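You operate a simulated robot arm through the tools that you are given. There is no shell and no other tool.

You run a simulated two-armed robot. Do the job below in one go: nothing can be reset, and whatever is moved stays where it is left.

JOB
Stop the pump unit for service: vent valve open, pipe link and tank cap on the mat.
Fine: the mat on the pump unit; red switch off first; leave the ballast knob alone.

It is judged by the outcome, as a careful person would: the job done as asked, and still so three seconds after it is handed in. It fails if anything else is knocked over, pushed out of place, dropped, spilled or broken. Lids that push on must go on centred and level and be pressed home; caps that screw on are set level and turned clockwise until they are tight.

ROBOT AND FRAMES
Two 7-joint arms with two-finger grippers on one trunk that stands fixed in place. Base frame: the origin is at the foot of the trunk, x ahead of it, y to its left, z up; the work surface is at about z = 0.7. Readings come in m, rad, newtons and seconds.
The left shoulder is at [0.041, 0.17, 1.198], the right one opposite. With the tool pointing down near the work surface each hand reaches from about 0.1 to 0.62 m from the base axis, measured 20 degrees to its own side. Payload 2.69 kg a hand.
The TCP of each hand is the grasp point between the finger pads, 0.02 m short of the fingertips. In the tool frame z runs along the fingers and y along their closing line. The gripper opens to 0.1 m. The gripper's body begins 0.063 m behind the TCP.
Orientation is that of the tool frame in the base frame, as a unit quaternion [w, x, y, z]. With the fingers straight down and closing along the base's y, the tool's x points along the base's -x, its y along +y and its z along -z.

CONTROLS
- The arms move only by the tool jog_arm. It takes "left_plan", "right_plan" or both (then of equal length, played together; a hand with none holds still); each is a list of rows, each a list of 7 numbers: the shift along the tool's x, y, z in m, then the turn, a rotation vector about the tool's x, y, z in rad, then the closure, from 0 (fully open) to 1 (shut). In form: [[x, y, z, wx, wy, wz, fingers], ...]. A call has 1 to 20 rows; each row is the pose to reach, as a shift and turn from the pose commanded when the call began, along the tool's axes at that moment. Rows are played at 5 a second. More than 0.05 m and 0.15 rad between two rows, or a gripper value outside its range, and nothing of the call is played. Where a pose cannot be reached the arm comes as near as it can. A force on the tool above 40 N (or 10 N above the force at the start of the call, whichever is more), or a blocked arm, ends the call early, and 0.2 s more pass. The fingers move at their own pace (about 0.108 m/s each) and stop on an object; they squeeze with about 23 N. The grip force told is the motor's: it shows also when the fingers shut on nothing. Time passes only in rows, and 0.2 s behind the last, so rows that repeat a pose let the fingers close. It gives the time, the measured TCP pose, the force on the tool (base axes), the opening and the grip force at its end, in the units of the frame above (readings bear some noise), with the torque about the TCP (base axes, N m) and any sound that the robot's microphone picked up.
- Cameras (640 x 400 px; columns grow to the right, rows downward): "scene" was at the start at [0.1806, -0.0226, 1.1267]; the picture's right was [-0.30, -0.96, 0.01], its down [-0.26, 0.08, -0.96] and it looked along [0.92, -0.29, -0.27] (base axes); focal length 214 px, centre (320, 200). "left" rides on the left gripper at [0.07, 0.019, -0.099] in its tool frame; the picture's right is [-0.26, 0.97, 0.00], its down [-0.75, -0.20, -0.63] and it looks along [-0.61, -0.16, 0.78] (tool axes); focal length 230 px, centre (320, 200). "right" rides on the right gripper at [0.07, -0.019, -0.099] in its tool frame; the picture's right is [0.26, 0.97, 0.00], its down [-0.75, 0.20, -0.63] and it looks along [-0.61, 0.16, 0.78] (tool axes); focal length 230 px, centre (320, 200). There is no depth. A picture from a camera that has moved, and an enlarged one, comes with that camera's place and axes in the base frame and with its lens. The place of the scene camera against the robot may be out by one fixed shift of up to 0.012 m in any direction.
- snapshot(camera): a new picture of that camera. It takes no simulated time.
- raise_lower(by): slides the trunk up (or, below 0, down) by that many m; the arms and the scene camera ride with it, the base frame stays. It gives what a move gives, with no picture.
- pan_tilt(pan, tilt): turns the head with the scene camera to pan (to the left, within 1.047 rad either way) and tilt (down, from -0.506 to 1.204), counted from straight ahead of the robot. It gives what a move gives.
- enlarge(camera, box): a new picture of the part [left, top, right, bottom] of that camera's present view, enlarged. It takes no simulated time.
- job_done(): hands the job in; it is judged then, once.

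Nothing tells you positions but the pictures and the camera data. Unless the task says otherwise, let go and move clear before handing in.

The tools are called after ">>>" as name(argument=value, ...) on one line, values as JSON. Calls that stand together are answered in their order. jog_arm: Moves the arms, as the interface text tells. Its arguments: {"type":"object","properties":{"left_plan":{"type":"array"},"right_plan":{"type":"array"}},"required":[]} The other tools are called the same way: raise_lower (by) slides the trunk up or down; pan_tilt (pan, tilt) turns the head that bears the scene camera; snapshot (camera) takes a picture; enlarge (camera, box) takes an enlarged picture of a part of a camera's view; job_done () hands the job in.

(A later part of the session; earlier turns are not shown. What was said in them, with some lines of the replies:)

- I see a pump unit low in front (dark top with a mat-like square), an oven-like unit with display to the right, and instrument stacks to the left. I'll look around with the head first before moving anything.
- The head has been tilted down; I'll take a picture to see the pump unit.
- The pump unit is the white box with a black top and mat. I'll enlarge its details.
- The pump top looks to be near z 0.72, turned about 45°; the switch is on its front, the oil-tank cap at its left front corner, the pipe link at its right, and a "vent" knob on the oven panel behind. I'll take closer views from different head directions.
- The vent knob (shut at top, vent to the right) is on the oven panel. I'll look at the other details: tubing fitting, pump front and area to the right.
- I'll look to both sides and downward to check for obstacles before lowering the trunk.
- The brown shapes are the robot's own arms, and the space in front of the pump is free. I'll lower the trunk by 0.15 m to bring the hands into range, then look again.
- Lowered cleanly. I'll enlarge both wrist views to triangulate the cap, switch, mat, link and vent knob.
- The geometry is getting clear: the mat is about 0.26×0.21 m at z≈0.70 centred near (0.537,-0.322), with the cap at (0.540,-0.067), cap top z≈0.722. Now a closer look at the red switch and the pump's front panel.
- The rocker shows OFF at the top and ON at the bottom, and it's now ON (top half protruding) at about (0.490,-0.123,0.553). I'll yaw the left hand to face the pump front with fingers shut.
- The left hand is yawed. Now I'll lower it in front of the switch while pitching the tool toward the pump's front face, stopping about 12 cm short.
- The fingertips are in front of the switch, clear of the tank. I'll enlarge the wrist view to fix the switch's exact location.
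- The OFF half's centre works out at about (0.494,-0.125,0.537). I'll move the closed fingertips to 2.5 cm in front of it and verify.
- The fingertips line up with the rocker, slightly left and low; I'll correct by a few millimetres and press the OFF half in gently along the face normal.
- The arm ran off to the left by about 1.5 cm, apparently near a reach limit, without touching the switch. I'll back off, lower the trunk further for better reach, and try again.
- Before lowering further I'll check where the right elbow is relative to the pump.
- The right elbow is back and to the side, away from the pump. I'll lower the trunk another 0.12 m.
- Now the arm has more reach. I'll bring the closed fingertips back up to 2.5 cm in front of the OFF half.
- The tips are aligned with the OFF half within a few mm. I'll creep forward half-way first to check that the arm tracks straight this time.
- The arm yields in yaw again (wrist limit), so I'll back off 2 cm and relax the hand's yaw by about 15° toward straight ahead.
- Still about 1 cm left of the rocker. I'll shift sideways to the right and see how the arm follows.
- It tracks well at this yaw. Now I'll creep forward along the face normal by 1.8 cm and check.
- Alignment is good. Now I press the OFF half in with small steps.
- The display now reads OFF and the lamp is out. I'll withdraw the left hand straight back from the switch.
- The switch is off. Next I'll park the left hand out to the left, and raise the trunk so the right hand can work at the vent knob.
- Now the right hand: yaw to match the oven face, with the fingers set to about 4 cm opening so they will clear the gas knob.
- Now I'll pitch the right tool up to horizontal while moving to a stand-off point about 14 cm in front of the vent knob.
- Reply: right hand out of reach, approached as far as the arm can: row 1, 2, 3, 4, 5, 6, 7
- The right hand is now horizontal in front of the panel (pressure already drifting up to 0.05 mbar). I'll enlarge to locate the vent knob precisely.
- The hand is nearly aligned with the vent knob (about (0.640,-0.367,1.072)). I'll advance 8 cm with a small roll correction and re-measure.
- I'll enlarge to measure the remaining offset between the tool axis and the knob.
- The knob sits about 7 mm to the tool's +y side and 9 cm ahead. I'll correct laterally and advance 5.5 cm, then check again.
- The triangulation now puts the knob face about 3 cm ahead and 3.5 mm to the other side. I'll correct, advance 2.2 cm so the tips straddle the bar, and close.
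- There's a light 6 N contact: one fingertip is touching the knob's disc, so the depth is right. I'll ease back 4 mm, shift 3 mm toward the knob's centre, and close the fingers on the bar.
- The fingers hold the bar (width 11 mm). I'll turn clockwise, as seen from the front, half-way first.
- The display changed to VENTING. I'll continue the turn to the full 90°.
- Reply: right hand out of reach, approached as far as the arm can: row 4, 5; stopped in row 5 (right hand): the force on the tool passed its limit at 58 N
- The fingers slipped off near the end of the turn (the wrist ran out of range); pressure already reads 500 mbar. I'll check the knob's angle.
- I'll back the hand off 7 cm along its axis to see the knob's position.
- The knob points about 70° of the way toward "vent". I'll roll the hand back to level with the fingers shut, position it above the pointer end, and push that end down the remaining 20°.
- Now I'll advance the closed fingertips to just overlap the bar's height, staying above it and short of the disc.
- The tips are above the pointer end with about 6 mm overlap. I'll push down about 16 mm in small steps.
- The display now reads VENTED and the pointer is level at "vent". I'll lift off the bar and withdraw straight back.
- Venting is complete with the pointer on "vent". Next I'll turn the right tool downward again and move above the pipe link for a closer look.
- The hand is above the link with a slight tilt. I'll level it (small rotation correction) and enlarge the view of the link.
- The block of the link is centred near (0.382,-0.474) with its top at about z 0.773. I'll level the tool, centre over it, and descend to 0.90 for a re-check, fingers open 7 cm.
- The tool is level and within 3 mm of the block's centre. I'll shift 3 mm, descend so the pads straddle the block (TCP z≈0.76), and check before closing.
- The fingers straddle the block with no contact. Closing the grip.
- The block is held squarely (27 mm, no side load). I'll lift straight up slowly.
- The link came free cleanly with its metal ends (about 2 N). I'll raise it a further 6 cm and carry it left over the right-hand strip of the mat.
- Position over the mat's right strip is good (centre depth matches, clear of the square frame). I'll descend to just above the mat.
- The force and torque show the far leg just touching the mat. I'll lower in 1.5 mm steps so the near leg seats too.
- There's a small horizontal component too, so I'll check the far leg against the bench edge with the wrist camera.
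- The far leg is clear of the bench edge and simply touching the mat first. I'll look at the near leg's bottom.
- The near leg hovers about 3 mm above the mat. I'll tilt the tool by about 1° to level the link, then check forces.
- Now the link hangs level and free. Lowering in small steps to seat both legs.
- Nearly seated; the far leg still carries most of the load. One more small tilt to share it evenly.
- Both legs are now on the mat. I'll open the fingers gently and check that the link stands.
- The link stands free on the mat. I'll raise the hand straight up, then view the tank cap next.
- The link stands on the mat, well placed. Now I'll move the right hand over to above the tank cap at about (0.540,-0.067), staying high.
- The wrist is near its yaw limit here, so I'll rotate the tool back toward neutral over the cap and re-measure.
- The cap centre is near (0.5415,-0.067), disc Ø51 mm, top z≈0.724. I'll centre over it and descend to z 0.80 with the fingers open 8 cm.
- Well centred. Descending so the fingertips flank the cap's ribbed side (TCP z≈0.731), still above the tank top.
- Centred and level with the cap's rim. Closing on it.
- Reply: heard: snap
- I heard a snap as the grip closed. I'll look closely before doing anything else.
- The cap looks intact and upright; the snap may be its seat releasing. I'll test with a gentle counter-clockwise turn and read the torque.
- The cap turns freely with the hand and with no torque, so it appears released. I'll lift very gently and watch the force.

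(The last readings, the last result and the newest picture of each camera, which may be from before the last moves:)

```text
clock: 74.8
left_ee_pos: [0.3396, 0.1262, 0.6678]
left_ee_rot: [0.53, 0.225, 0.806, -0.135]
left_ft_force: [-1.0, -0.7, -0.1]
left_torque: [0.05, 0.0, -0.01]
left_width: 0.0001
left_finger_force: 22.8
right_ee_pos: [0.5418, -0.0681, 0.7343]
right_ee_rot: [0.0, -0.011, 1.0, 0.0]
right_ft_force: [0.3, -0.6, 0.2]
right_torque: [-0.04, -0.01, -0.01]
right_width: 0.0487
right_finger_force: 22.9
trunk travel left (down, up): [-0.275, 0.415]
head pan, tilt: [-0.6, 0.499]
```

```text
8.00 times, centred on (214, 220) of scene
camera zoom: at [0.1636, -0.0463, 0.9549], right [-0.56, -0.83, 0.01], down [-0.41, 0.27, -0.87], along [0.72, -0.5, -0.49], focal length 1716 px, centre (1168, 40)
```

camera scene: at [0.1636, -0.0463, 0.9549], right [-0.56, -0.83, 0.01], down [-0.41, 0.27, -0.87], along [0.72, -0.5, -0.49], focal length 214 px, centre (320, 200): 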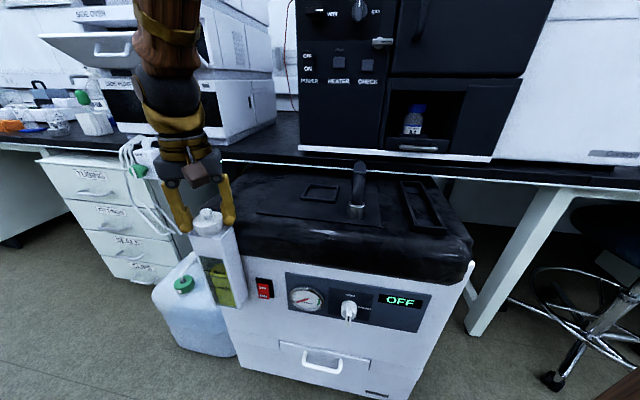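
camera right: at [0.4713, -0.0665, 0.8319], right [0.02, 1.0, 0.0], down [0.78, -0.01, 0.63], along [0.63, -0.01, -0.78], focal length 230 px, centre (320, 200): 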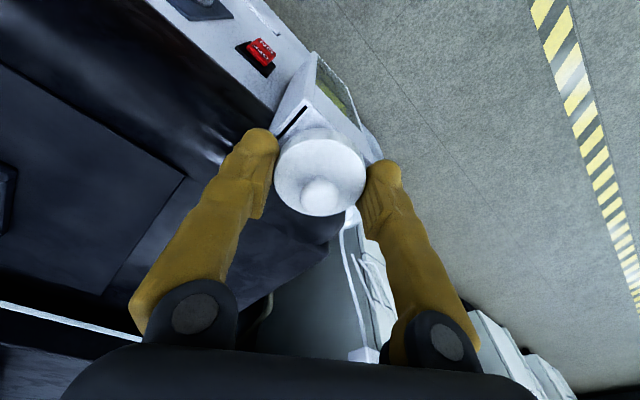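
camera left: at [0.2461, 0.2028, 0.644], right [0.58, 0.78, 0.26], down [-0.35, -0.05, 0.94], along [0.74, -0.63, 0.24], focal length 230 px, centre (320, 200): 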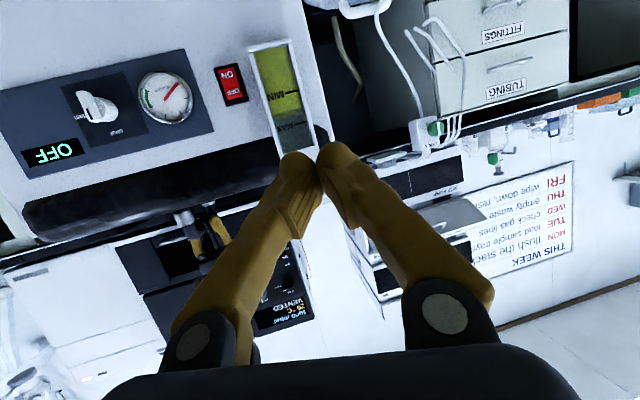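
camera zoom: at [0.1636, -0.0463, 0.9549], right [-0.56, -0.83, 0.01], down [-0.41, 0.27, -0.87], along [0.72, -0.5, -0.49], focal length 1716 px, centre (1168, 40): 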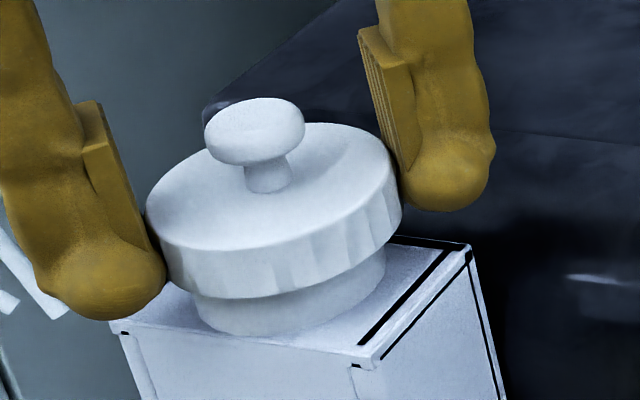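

The cap lifts freely with no resistance, so it was a push-on fit. I'll raise it well clear of the tank.

>>> jog_arm(right_plan=[[0, 0, -0.01, 0, 0, 0, 1], [0, 0, -0.025, 0, 0, 0, 1], [0, 0, -0.05, 0, 0, 0, 1], [0, 0, -0.08, 0, 0, 0, 1], [0, 0, -0.11, 0, 0, 0, 1], [0, 0, -0.11, 0, 0, 0, 1]])

>>> snapshot(camera="scene")

>>> enlarge(camera="scene", box=[150, 140, 310, 240])

>>> snapshot(camera="right")

```text
clock: 76.2
left_ee_pos: [0.3387, 0.1271, 0.6688]
left_ee_rot: [0.53, 0.226, 0.806, -0.136]
left_ft_force: [-0.4, 0.5, 0.2]
left_torque: [0.02, 0.01, -0.02]
left_width: 0.0002
left_finger_force: 22.9
right_ee_pos: [0.5421, -0.0677, 0.8444]
right_ee_rot: [0.001, -0.01, 1.0, -0.001]
right_ft_force: [0.6, -0.4, -0.2]
right_torque: [0.02, 0.0, 0.0]
right_width: 0.0487
right_finger_force: 22.4
trunk travel left (down, up): [-0.275, 0.415]
head pan, tilt: [-0.6, 0.499]
```

```text
taken
camera scene: at [0.1636, -0.0463, 0.9549], right [-0.56, -0.83, 0.01], down [-0.41, 0.27, -0.87], along [0.72, -0.5, -0.49], focal length 214 px, centre (320, 200)
```

scene: 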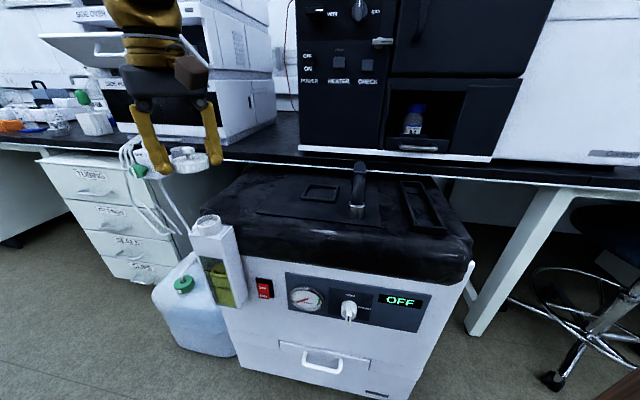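

```text
4.00 times, centred on (230, 190) of scene
camera zoom: at [0.1636, -0.0463, 0.9549], right [-0.56, -0.83, 0.01], down [-0.41, 0.27, -0.87], along [0.72, -0.5, -0.49], focal length 858 px, centre (680, 240)
```

zoom: 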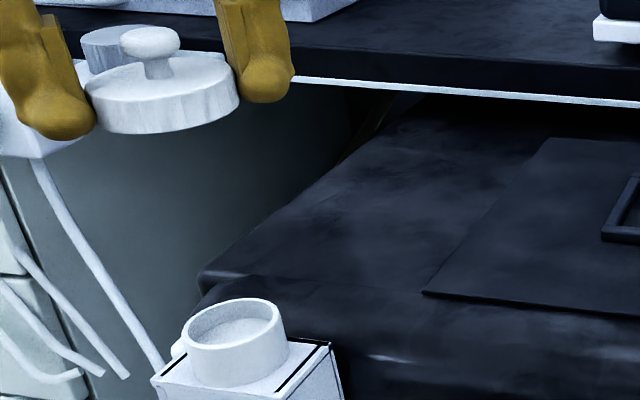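

```text
taken
camera right: at [0.473, -0.0877, 0.945], right [-0.28, 0.96, 0.0], down [0.75, 0.22, 0.63], along [0.6, 0.17, -0.78], focal length 230 px, centre (320, 200)
```

right: 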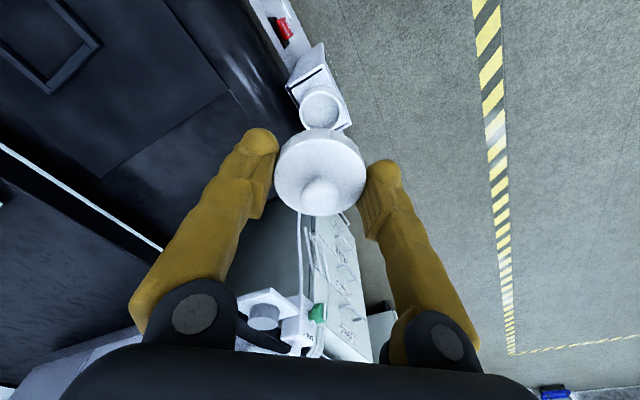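

The cap is off, the tank neck open. I'll carry it over the free left-front part of the mat at about (0.550,-0.210).

>>> jog_arm(right_plan=[[-0.0013, -0.036, 0, 0, 0, 0, 1], [-0.0026, -0.072, 0, 0, 0, 0, 1], [-0.0038, -0.108, 0, 0, 0, 0, 1], [-0.0051, -0.1427, 0, 0, 0, 0, 1], [-0.0051, -0.1427, 0, 0, 0, 0, 1]])

>>> snapshot(camera="right")

>>> enlarge(camera="scene", box=[190, 110, 382, 230])

```text
clock: 77.4
left_ee_pos: [0.3409, 0.1275, 0.6683]
left_ee_rot: [0.531, 0.226, 0.806, -0.135]
left_ft_force: [-0.4, 0.6, -0.6]
left_torque: [-0.01, 0.01, -0.02]
left_width: 0.0001
left_finger_force: 23.5
right_ee_pos: [0.5522, -0.2097, 0.8457]
right_ee_rot: [0.0, -0.01, 1.0, 0.0]
right_ft_force: [-0.3, 0.4, -0.9]
right_torque: [-0.01, -0.02, 0.01]
right_width: 0.0488
right_finger_force: 22.9
trunk travel left (down, up): [-0.275, 0.415]
head pan, tilt: [-0.6, 0.499]
```

```text
taken
camera right: at [0.4825, -0.2297, 0.9463], right [-0.28, 0.96, 0.0], down [0.75, 0.22, 0.63], along [0.6, 0.17, -0.78], focal length 230 px, centre (320, 200)
```

right: 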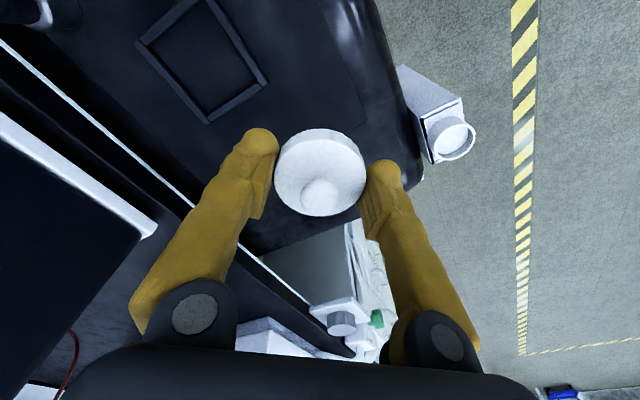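

```text
3.33 times, centred on (286, 170) of scene
camera zoom: at [0.1636, -0.0464, 0.9549], right [-0.56, -0.83, 0.01], down [-0.41, 0.27, -0.87], along [0.72, -0.5, -0.49], focal length 715 px, centre (433, 300)
```

zoom: 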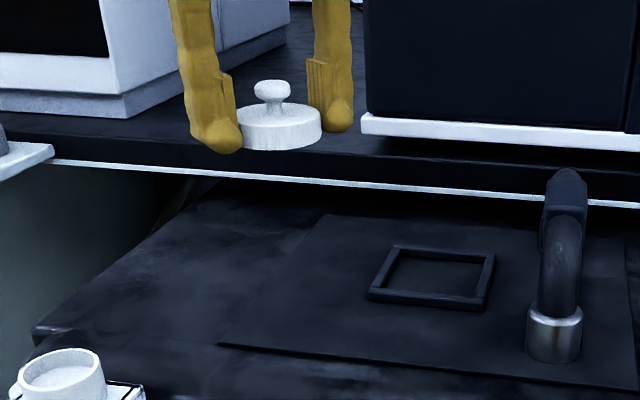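

Right over the left-front area of the mat. Descending to about 1.5 cm above it.

>>> jog_arm(right_plan=[[0, 0, 0.035, 0, 0, 0, 1], [0, 0, 0.07, 0, 0, 0, 1], [0, 0, 0.092, 0, 0, 0, 1], [0, 0, 0.1, 0, 0, 0, 1], [0, 0, 0.1, 0, 0, 0, 1]])

>>> enlarge(camera="scene", box=[220, 150, 348, 230])

>>> snapshot(camera="right")

```text
clock: 78.6
left_ee_pos: [0.3403, 0.1271, 0.6684]
left_ee_rot: [0.53, 0.226, 0.806, -0.136]
left_ft_force: [0.7, 0.3, 0.9]
left_torque: [-0.01, -0.01, -0.01]
left_width: 0.0001
left_finger_force: 22.6
right_ee_pos: [0.5499, -0.2091, 0.7434]
right_ee_rot: [0.0, -0.011, 1.0, 0.0]
right_ft_force: [0.4, 0.3, 0.2]
right_torque: [0.01, -0.03, 0.0]
right_width: 0.0489
right_finger_force: 23.2
trunk travel left (down, up): [-0.275, 0.415]
head pan, tilt: [-0.6, 0.499]
```

```text
5.00 times, centred on (284, 190) of scene
camera zoom: at [0.1636, -0.0463, 0.9549], right [-0.56, -0.83, 0.01], down [-0.41, 0.27, -0.87], along [0.72, -0.5, -0.49], focal length 1072 px, centre (500, 250)
```

zoom: 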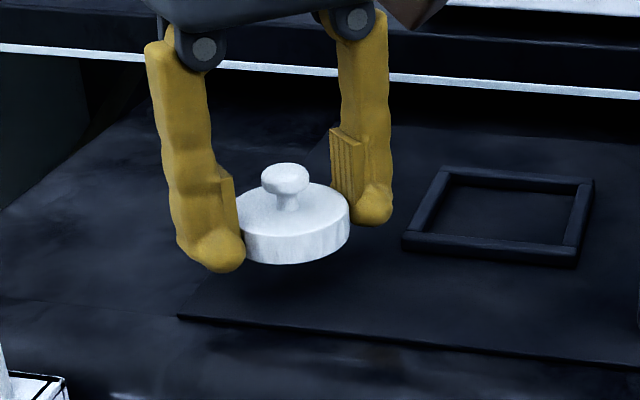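

```text
taken
camera right: at [0.4814, -0.2301, 0.8447], right [-0.28, 0.96, 0.0], down [0.75, 0.22, 0.63], along [0.6, 0.17, -0.78], focal length 230 px, centre (320, 200)
```

right: 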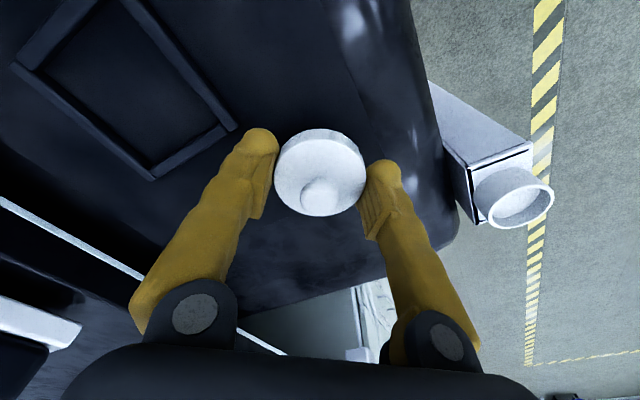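

Cap is over the mat with margin to the edges. Lowering in small steps to contact.

>>> jog_arm(right_plan=[[0, 0, 0.004, 0, 0, 0, 1], [0, 0, 0.008, 0, 0, 0, 1], [0, 0, 0.01, 0, 0, 0, 1], [0, 0, 0.012, 0, 0, 0, 1], [0, 0, 0.012, 0, 0, 0, 1]])

>>> enlarge(camera="scene", box=[236, 170, 316, 220])

```text
clock: 79.8
left_ee_pos: [0.3406, 0.1261, 0.6685]
left_ee_rot: [0.53, 0.226, 0.806, -0.136]
left_ft_force: [-0.4, 0.3, 0.1]
left_torque: [0.0, -0.01, 0.01]
left_width: 0.0
left_finger_force: 23.0
right_ee_pos: [0.5502, -0.2114, 0.7326]
right_ee_rot: [0.0, -0.01, 1.0, -0.001]
right_ft_force: [0.5, 1.0, -0.6]
right_torque: [-0.01, -0.03, -0.04]
right_width: 0.0486
right_finger_force: 22.9
trunk travel left (down, up): [-0.275, 0.415]
head pan, tilt: [-0.6, 0.499]
```

```text
8.00 times, centred on (276, 195) of scene
camera zoom: at [0.1636, -0.0463, 0.9549], right [-0.56, -0.83, 0.01], down [-0.41, 0.27, -0.87], along [0.72, -0.5, -0.49], focal length 1716 px, centre (672, 240)
```

zoom: 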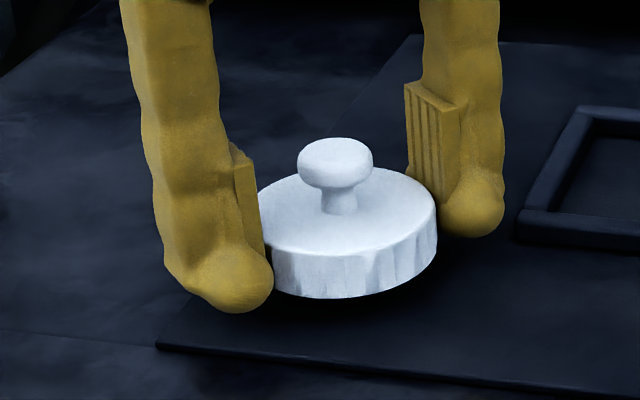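

Still a few millimetres of gap. Continuing down in 1.5 mm steps.

>>> jog_arm(right_plan=[[0, 0, 0.0015, 0, 0, 0, 1], [0, 0, 0.003, 0, 0, 0, 1], [0, 0, 0.0045, 0, 0, 0, 1], [0, 0, 0.0045, 0, 0, 0, 1]])

>>> enlarge(camera="scene", box=[236, 170, 316, 220])

```text
clock: 80.8
left_ee_pos: [0.339, 0.1264, 0.6692]
left_ee_rot: [0.531, 0.225, 0.806, -0.135]
left_ft_force: [0.2, -0.4, 0.1]
left_torque: [0.01, 0.0, 0.01]
left_width: 0.0
left_finger_force: 23.0
right_ee_pos: [0.5511, -0.2111, 0.7273]
right_ee_rot: [0.0, -0.011, 1.0, -0.001]
right_ft_force: [0.3, 0.7, -1.0]
right_torque: [0.0, 0.03, -0.01]
right_width: 0.0484
right_finger_force: 23.2
trunk travel left (down, up): [-0.275, 0.415]
head pan, tilt: [-0.6, 0.499]
```

```text
8.00 times, centred on (276, 195) of scene
camera zoom: at [0.1636, -0.0463, 0.9549], right [-0.56, -0.83, 0.01], down [-0.41, 0.27, -0.87], along [0.72, -0.5, -0.49], focal length 1716 px, centre (672, 240)
```

zoom: 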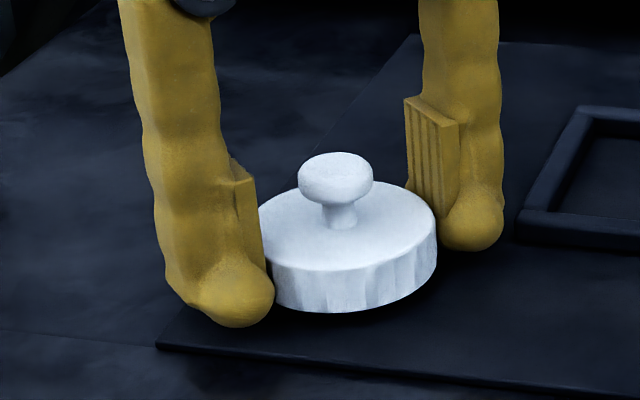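

Almost there. Two more millimetre-scale steps.

>>> jog_arm(right_plan=[[0, 0, 0.0012, 0, 0, 0, 1], [0, 0, 0.0024, 0, 0, 0, 1], [0, 0, 0.0024, 0, 0, 0, 1]])

>>> enlarge(camera="scene", box=[236, 170, 316, 220])

```text
clock: 81.6
left_ee_pos: [0.3402, 0.127, 0.6687]
left_ee_rot: [0.53, 0.226, 0.806, -0.135]
left_ft_force: [0.8, 0.4, -0.3]
left_torque: [-0.02, -0.02, 0.02]
left_width: 0.0
left_finger_force: 23.2
right_ee_pos: [0.551, -0.2099, 0.7255]
right_ee_rot: [-0.001, -0.011, 1.0, 0.0]
right_ft_force: [-0.3, -0.1, 0.0]
right_torque: [0.0, 0.03, 0.0]
right_width: 0.049
right_finger_force: 23.0
trunk travel left (down, up): [-0.275, 0.415]
head pan, tilt: [-0.6, 0.499]
```

```text
8.00 times, centred on (276, 195) of scene
camera zoom: at [0.1636, -0.0463, 0.9549], right [-0.56, -0.83, 0.01], down [-0.41, 0.27, -0.87], along [0.72, -0.5, -0.49], focal length 1716 px, centre (672, 240)
```

zoom: 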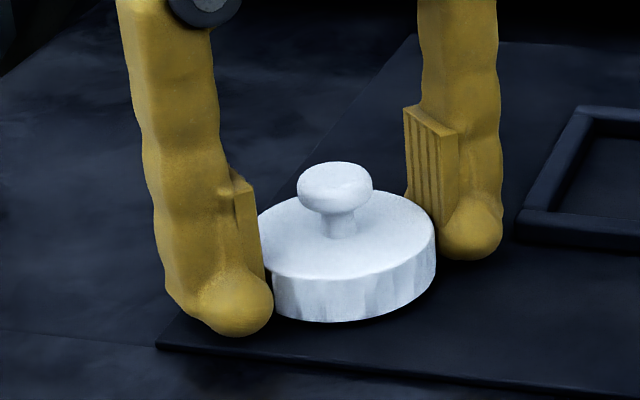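

The gap is nearly gone. One more 2 mm in small steps until contact is felt.

>>> jog_arm(right_plan=[[0, 0, 0.001, 0, 0, 0, 1], [0, 0, 0.002, 0, 0, 0, 1], [0, 0, 0.002, 0, 0, 0, 1]])

>>> enlarge(camera="scene", box=[236, 170, 316, 220])

```text
clock: 82.4
left_ee_pos: [0.3397, 0.1261, 0.668]
left_ee_rot: [0.529, 0.226, 0.806, -0.136]
left_ft_force: [-0.3, 0.4, 1.1]
left_torque: [-0.02, 0.0, -0.01]
left_width: 0.0001
left_finger_force: 23.0
right_ee_pos: [0.5502, -0.2099, 0.7233]
right_ee_rot: [0.0, -0.011, 1.0, 0.0]
right_ft_force: [0.2, -0.3, 0.6]
right_torque: [0.04, 0.03, 0.0]
right_width: 0.0489
right_finger_force: 23.0
trunk travel left (down, up): [-0.275, 0.415]
head pan, tilt: [-0.6, 0.499]
```

```text
8.00 times, centred on (276, 195) of scene
camera zoom: at [0.1636, -0.0463, 0.9549], right [-0.56, -0.83, 0.01], down [-0.41, 0.27, -0.87], along [0.72, -0.5, -0.49], focal length 1716 px, centre (672, 240)
```

zoom: 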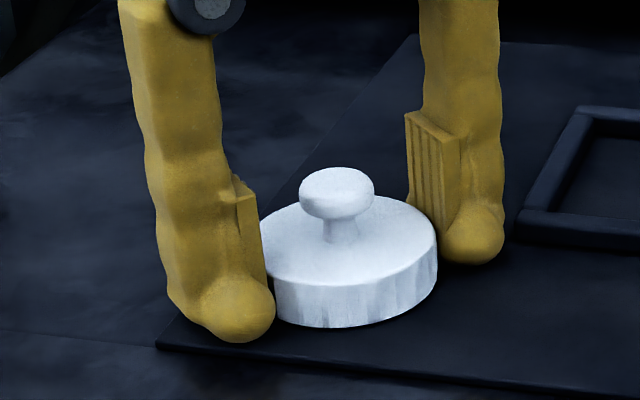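

The cap is now visually on the mat. I'll open the fingers gently just enough to release it.

>>> jog_arm(right_plan=[[0, 0, 0.0005, 0, 0, 0, 0.5], [0, 0, 0.0005, 0, 0, 0, 0.46], [0, 0, 0.0005, 0, 0, 0, 0.42], [0, 0, 0.0005, 0, 0, 0, 0.38], [0, 0, 0.0005, 0, 0, 0, 0.34], [0, 0, 0.0005, 0, 0, 0, 0.34]])

>>> enlarge(camera="scene", box=[236, 170, 316, 220])

>>> snapshot(camera="right")

```text
clock: 83.8
left_ee_pos: [0.3398, 0.1262, 0.6692]
left_ee_rot: [0.53, 0.226, 0.806, -0.136]
left_ft_force: [-0.4, 0.2, 0.3]
left_torque: [-0.01, 0.0, -0.04]
left_width: 0.0
left_finger_force: 23.4
right_ee_pos: [0.5498, -0.2114, 0.7227]
right_ee_rot: [0.0, -0.01, 1.0, 0.0]
right_ft_force: [0.9, -4.3, 4.0]
right_torque: [0.08, -0.03, 0.01]
right_width: 0.0631
right_finger_force: 0.1
trunk travel left (down, up): [-0.275, 0.415]
head pan, tilt: [-0.6, 0.499]
```

```text
8.00 times, centred on (276, 195) of scene
camera zoom: at [0.1633, -0.0465, 0.9549], right [-0.56, -0.83, 0.01], down [-0.41, 0.27, -0.87], along [0.72, -0.5, -0.49], focal length 1716 px, centre (672, 240)
```

zoom: 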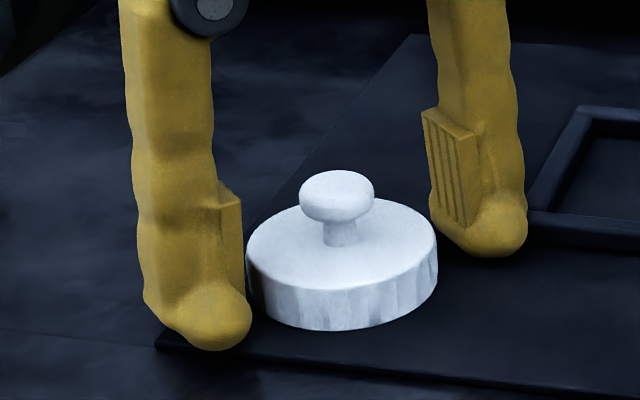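

```text
taken
camera right: at [0.4813, -0.2315, 0.8239], right [-0.28, 0.96, 0.0], down [0.75, 0.22, 0.63], along [0.6, 0.17, -0.78], focal length 230 px, centre (320, 200)
```

right: 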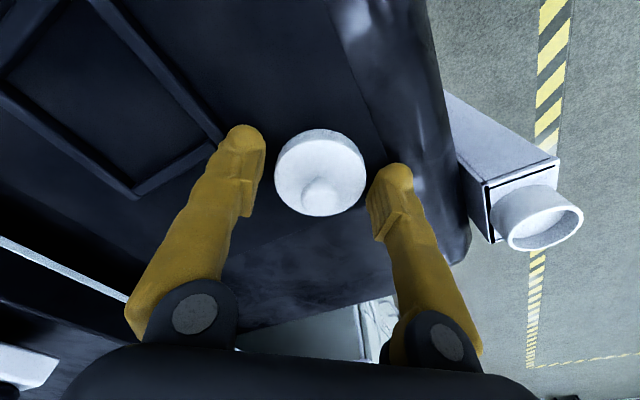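

The cap is released and stands level on the mat; the tips are just brushing the surface. I'll lift the hand straight up.

>>> jog_arm(right_plan=[[0, 0, -0.01, 0, 0, 0, 0.34], [0, 0, -0.03, 0, 0, 0, 0.34], [0, 0, -0.06, 0, 0, 0, 0.34], [0, 0, -0.1, 0, 0, 0, 0.34], [0, 0, -0.14, 0, 0, 0, 0.34], [0, 0, -0.18, 0, 0, 0, 0.34]])

>>> snapshot(camera="scene")

>>> enlarge(camera="scene", box=[200, 140, 456, 300])

>>> snapshot(camera="right")

```text
clock: 85.2
left_ee_pos: [0.3379, 0.1263, 0.6687]
left_ee_rot: [0.53, 0.226, 0.806, -0.136]
left_ft_force: [-0.2, 0.2, -0.6]
left_torque: [-0.01, 0.0, -0.02]
left_width: 0.0002
left_finger_force: 22.7
right_ee_pos: [0.5485, -0.2106, 0.9032]
right_ee_rot: [0.0, -0.01, 1.0, 0.0]
right_ft_force: [-0.3, 1.3, -0.6]
right_torque: [0.03, 0.03, 0.01]
right_width: 0.0662
right_finger_force: 0.1
trunk travel left (down, up): [-0.275, 0.415]
head pan, tilt: [-0.6, 0.499]
```

```text
taken
camera scene: at [0.1633, -0.0463, 0.9549], right [-0.56, -0.83, 0.01], down [-0.41, 0.27, -0.87], along [0.72, -0.5, -0.49], focal length 214 px, centre (320, 200)
```

scene: 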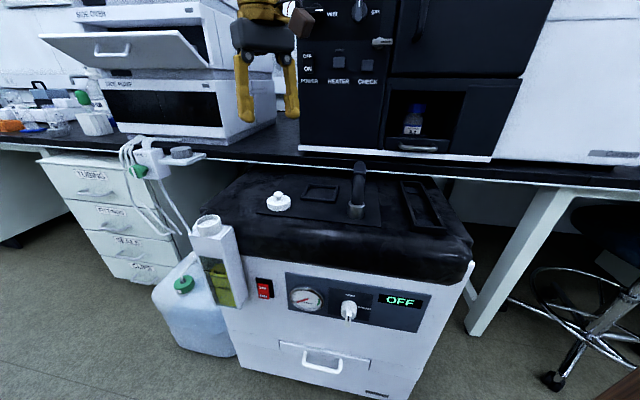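

```text
2.50 times, centred on (328, 220) of scene
camera zoom: at [0.1633, -0.0463, 0.9549], right [-0.56, -0.83, 0.01], down [-0.41, 0.27, -0.87], along [0.72, -0.5, -0.49], focal length 536 px, centre (300, 150)
```

zoom: 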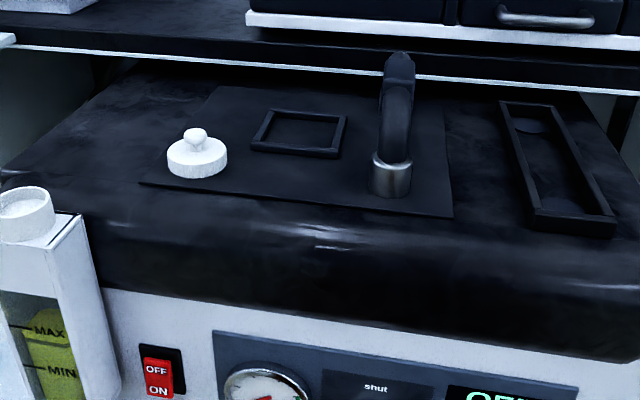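

```text
taken
camera right: at [0.4794, -0.2312, 1.0044], right [-0.28, 0.96, 0.0], down [0.75, 0.22, 0.63], along [0.6, 0.18, -0.78], focal length 230 px, centre (320, 200)
```

right: 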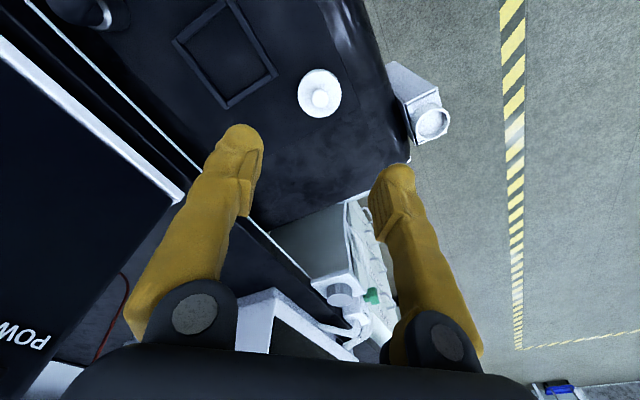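

Both parts are on the mat. I'll retract the right hand and then check every item once more.

>>> jog_arm(right_plan=[[0.03, 0, -0.02, 0, 0, 0, 0.3], [0.065, 0, -0.04, 0, 0, 0, 0.2], [0.1, -0.01, -0.06, 0, 0, 0, 0.1], [0.14, -0.03, -0.08, 0, 0, 0, 0], [0.17, -0.06, -0.1, 0, 0, 0, 0], [0.17, -0.09, -0.12, 0, 0, 0, 0]])

>>> pan_tilt(pan=-0.55, tilt=0.45)

>>> snapshot(camera="scene")

>>> enlarge(camera="scene", box=[230, 220, 422, 340])

>>> enlarge(camera="scene", box=[180, 130, 404, 270])

>>> enlarge(camera="scene", box=[270, 0, 430, 100])

```text
clock: 86.6
left_ee_pos: [0.3395, 0.1268, 0.6683]
left_ee_rot: [0.53, 0.225, 0.806, -0.135]
left_ft_force: [-0.5, 0.0, 0.0]
left_torque: [0.0, 0.01, 0.01]
left_width: 0.0
left_finger_force: 22.4
right_ee_pos: [0.3821, -0.3053, 1.019]
right_ee_rot: [-0.006, -0.011, 1.0, 0.0]
right_ft_force: [-0.1, -0.1, -1.1]
right_torque: [0.05, -0.03, 0.0]
right_width: 0.1001
right_finger_force: 0.0
trunk travel left (down, up): [-0.275, 0.415]
head pan, tilt: [-0.6, 0.499]
```

```text
clock: 87.2
left_ee_pos: [0.3396, 0.1265, 0.6685]
left_ee_rot: [0.53, 0.226, 0.805, -0.136]
left_ft_force: [0.5, 0.8, -0.6]
left_torque: [0.02, 0.0, 0.01]
left_width: 0.0
left_finger_force: 22.7
right_ee_pos: [0.3811, -0.3053, 1.0193]
right_ee_rot: [-0.005, -0.01, 1.0, 0.0]
right_ft_force: [0.5, 0.3, 0.0]
right_torque: [0.06, 0.01, 0.01]
right_width: 0.1001
right_finger_force: 0.0
trunk travel left (down, up): [-0.275, 0.415]
head pan, tilt: [-0.55, 0.45]
```

```text
taken
camera scene: at [0.1668, -0.043, 0.9593], right [-0.52, -0.85, 0.01], down [-0.39, 0.23, -0.89], along [0.76, -0.47, -0.45], focal length 214 px, centre (320, 200)
```

scene: 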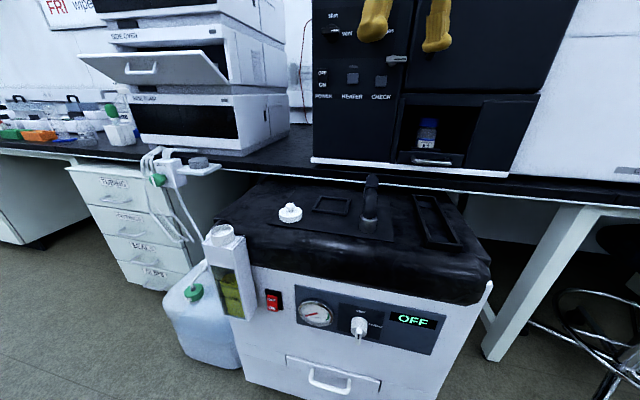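

```text
3.33 times, centred on (326, 280) of scene
camera zoom: at [0.1668, -0.043, 0.9593], right [-0.52, -0.85, 0.01], down [-0.39, 0.23, -0.89], along [0.76, -0.47, -0.45], focal length 715 px, centre (300, -67)
```

zoom: 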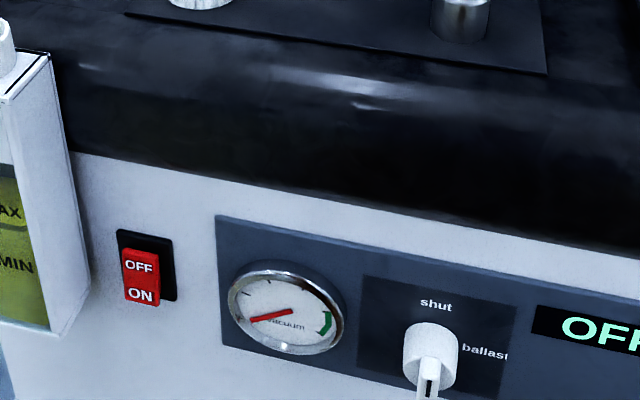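

```text
2.86 times, centred on (292, 200) of scene
camera zoom: at [0.1668, -0.043, 0.9593], right [-0.52, -0.85, 0.01], down [-0.39, 0.23, -0.89], along [0.76, -0.47, -0.45], focal length 613 px, centre (400, 200)
```

zoom: 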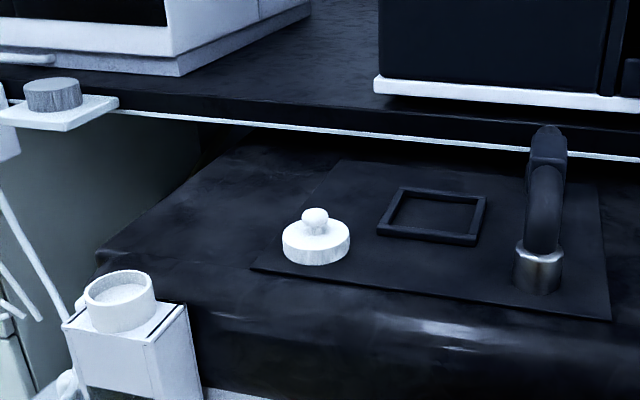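

```text
4.00 times, centred on (350, 50) of scene
camera zoom: at [0.1668, -0.043, 0.9593], right [-0.52, -0.85, 0.01], down [-0.39, 0.23, -0.89], along [0.76, -0.47, -0.45], focal length 858 px, centre (200, 800)
```

zoom: 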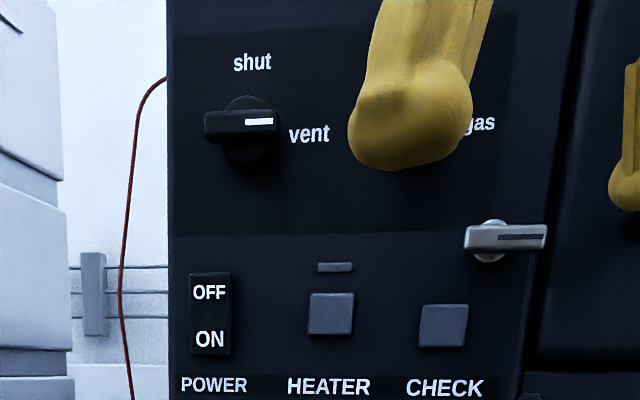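

Pump reads OFF, the gauge has dropped, the vent pointer is on "vent", the ballast knob is as it was, and both parts are on the mat. A last top view to confirm the far leg of the link is on the mat too.

>>> snapshot(camera="right")

>>> enlarge(camera="right", box=[200, 20, 392, 140])

```text
taken
camera right: at [0.3143, -0.3253, 1.1219], right [-0.28, 0.96, 0.0], down [0.75, 0.22, 0.62], along [0.6, 0.18, -0.78], focal length 230 px, centre (320, 200)
```

right: 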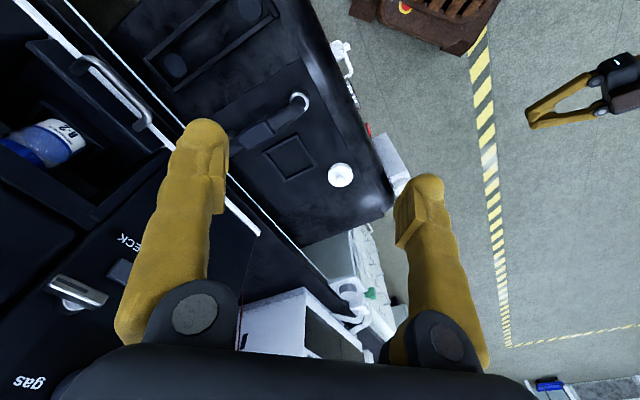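

```text
3.33 times, centred on (296, 80) of right
camera zoom: at [0.3143, -0.3253, 1.1219], right [-0.28, 0.96, 0.0], down [0.75, 0.22, 0.62], along [0.6, 0.18, -0.78], focal length 767 px, centre (400, 600)
```

zoom: 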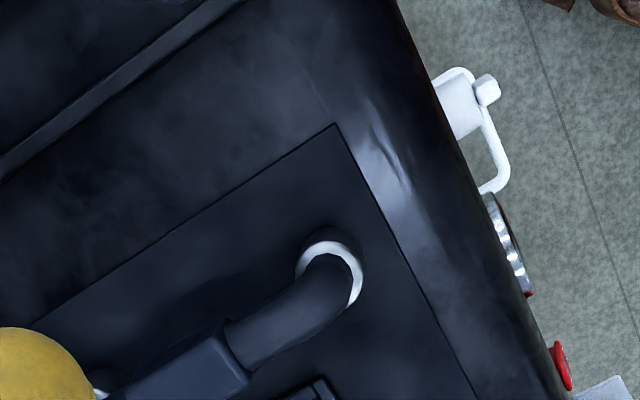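

Switch off, valve open at "vent", display VENTED; link and cap rest on the mat, hands clear. Handing in.

>>> job_done()

```text
The job is handed in.
```

The pump unit is stopped for service, and I've handed the job in.

- **Red switch:** I switched it off first. The pump display reads OFF and the vacuum gauge has dropped.
- **Vent valve:** the knob points to "vent" and the oven display reads VENTED. My grip slipped off at about 70° of the turn, with a brief 58 N reading on the hand. I finished the turn by pushing the knob's end down.
- **Pipe link:** it stands upright on the right side of the mat. I saw the near leg on the mat. The far leg was out of view, and by measurement it is about 1 cm inside the mat's back edge.
- **Tank cap:** it sits level on the left front of the mat. I heard a snap when I gripped it. It then turned and lifted off with no resistance and looked undamaged, so I took the snap to be the push-on fit releasing.
- **Ballast knob:** I left it alone.

Both hands let go and moved clear before I handed in.
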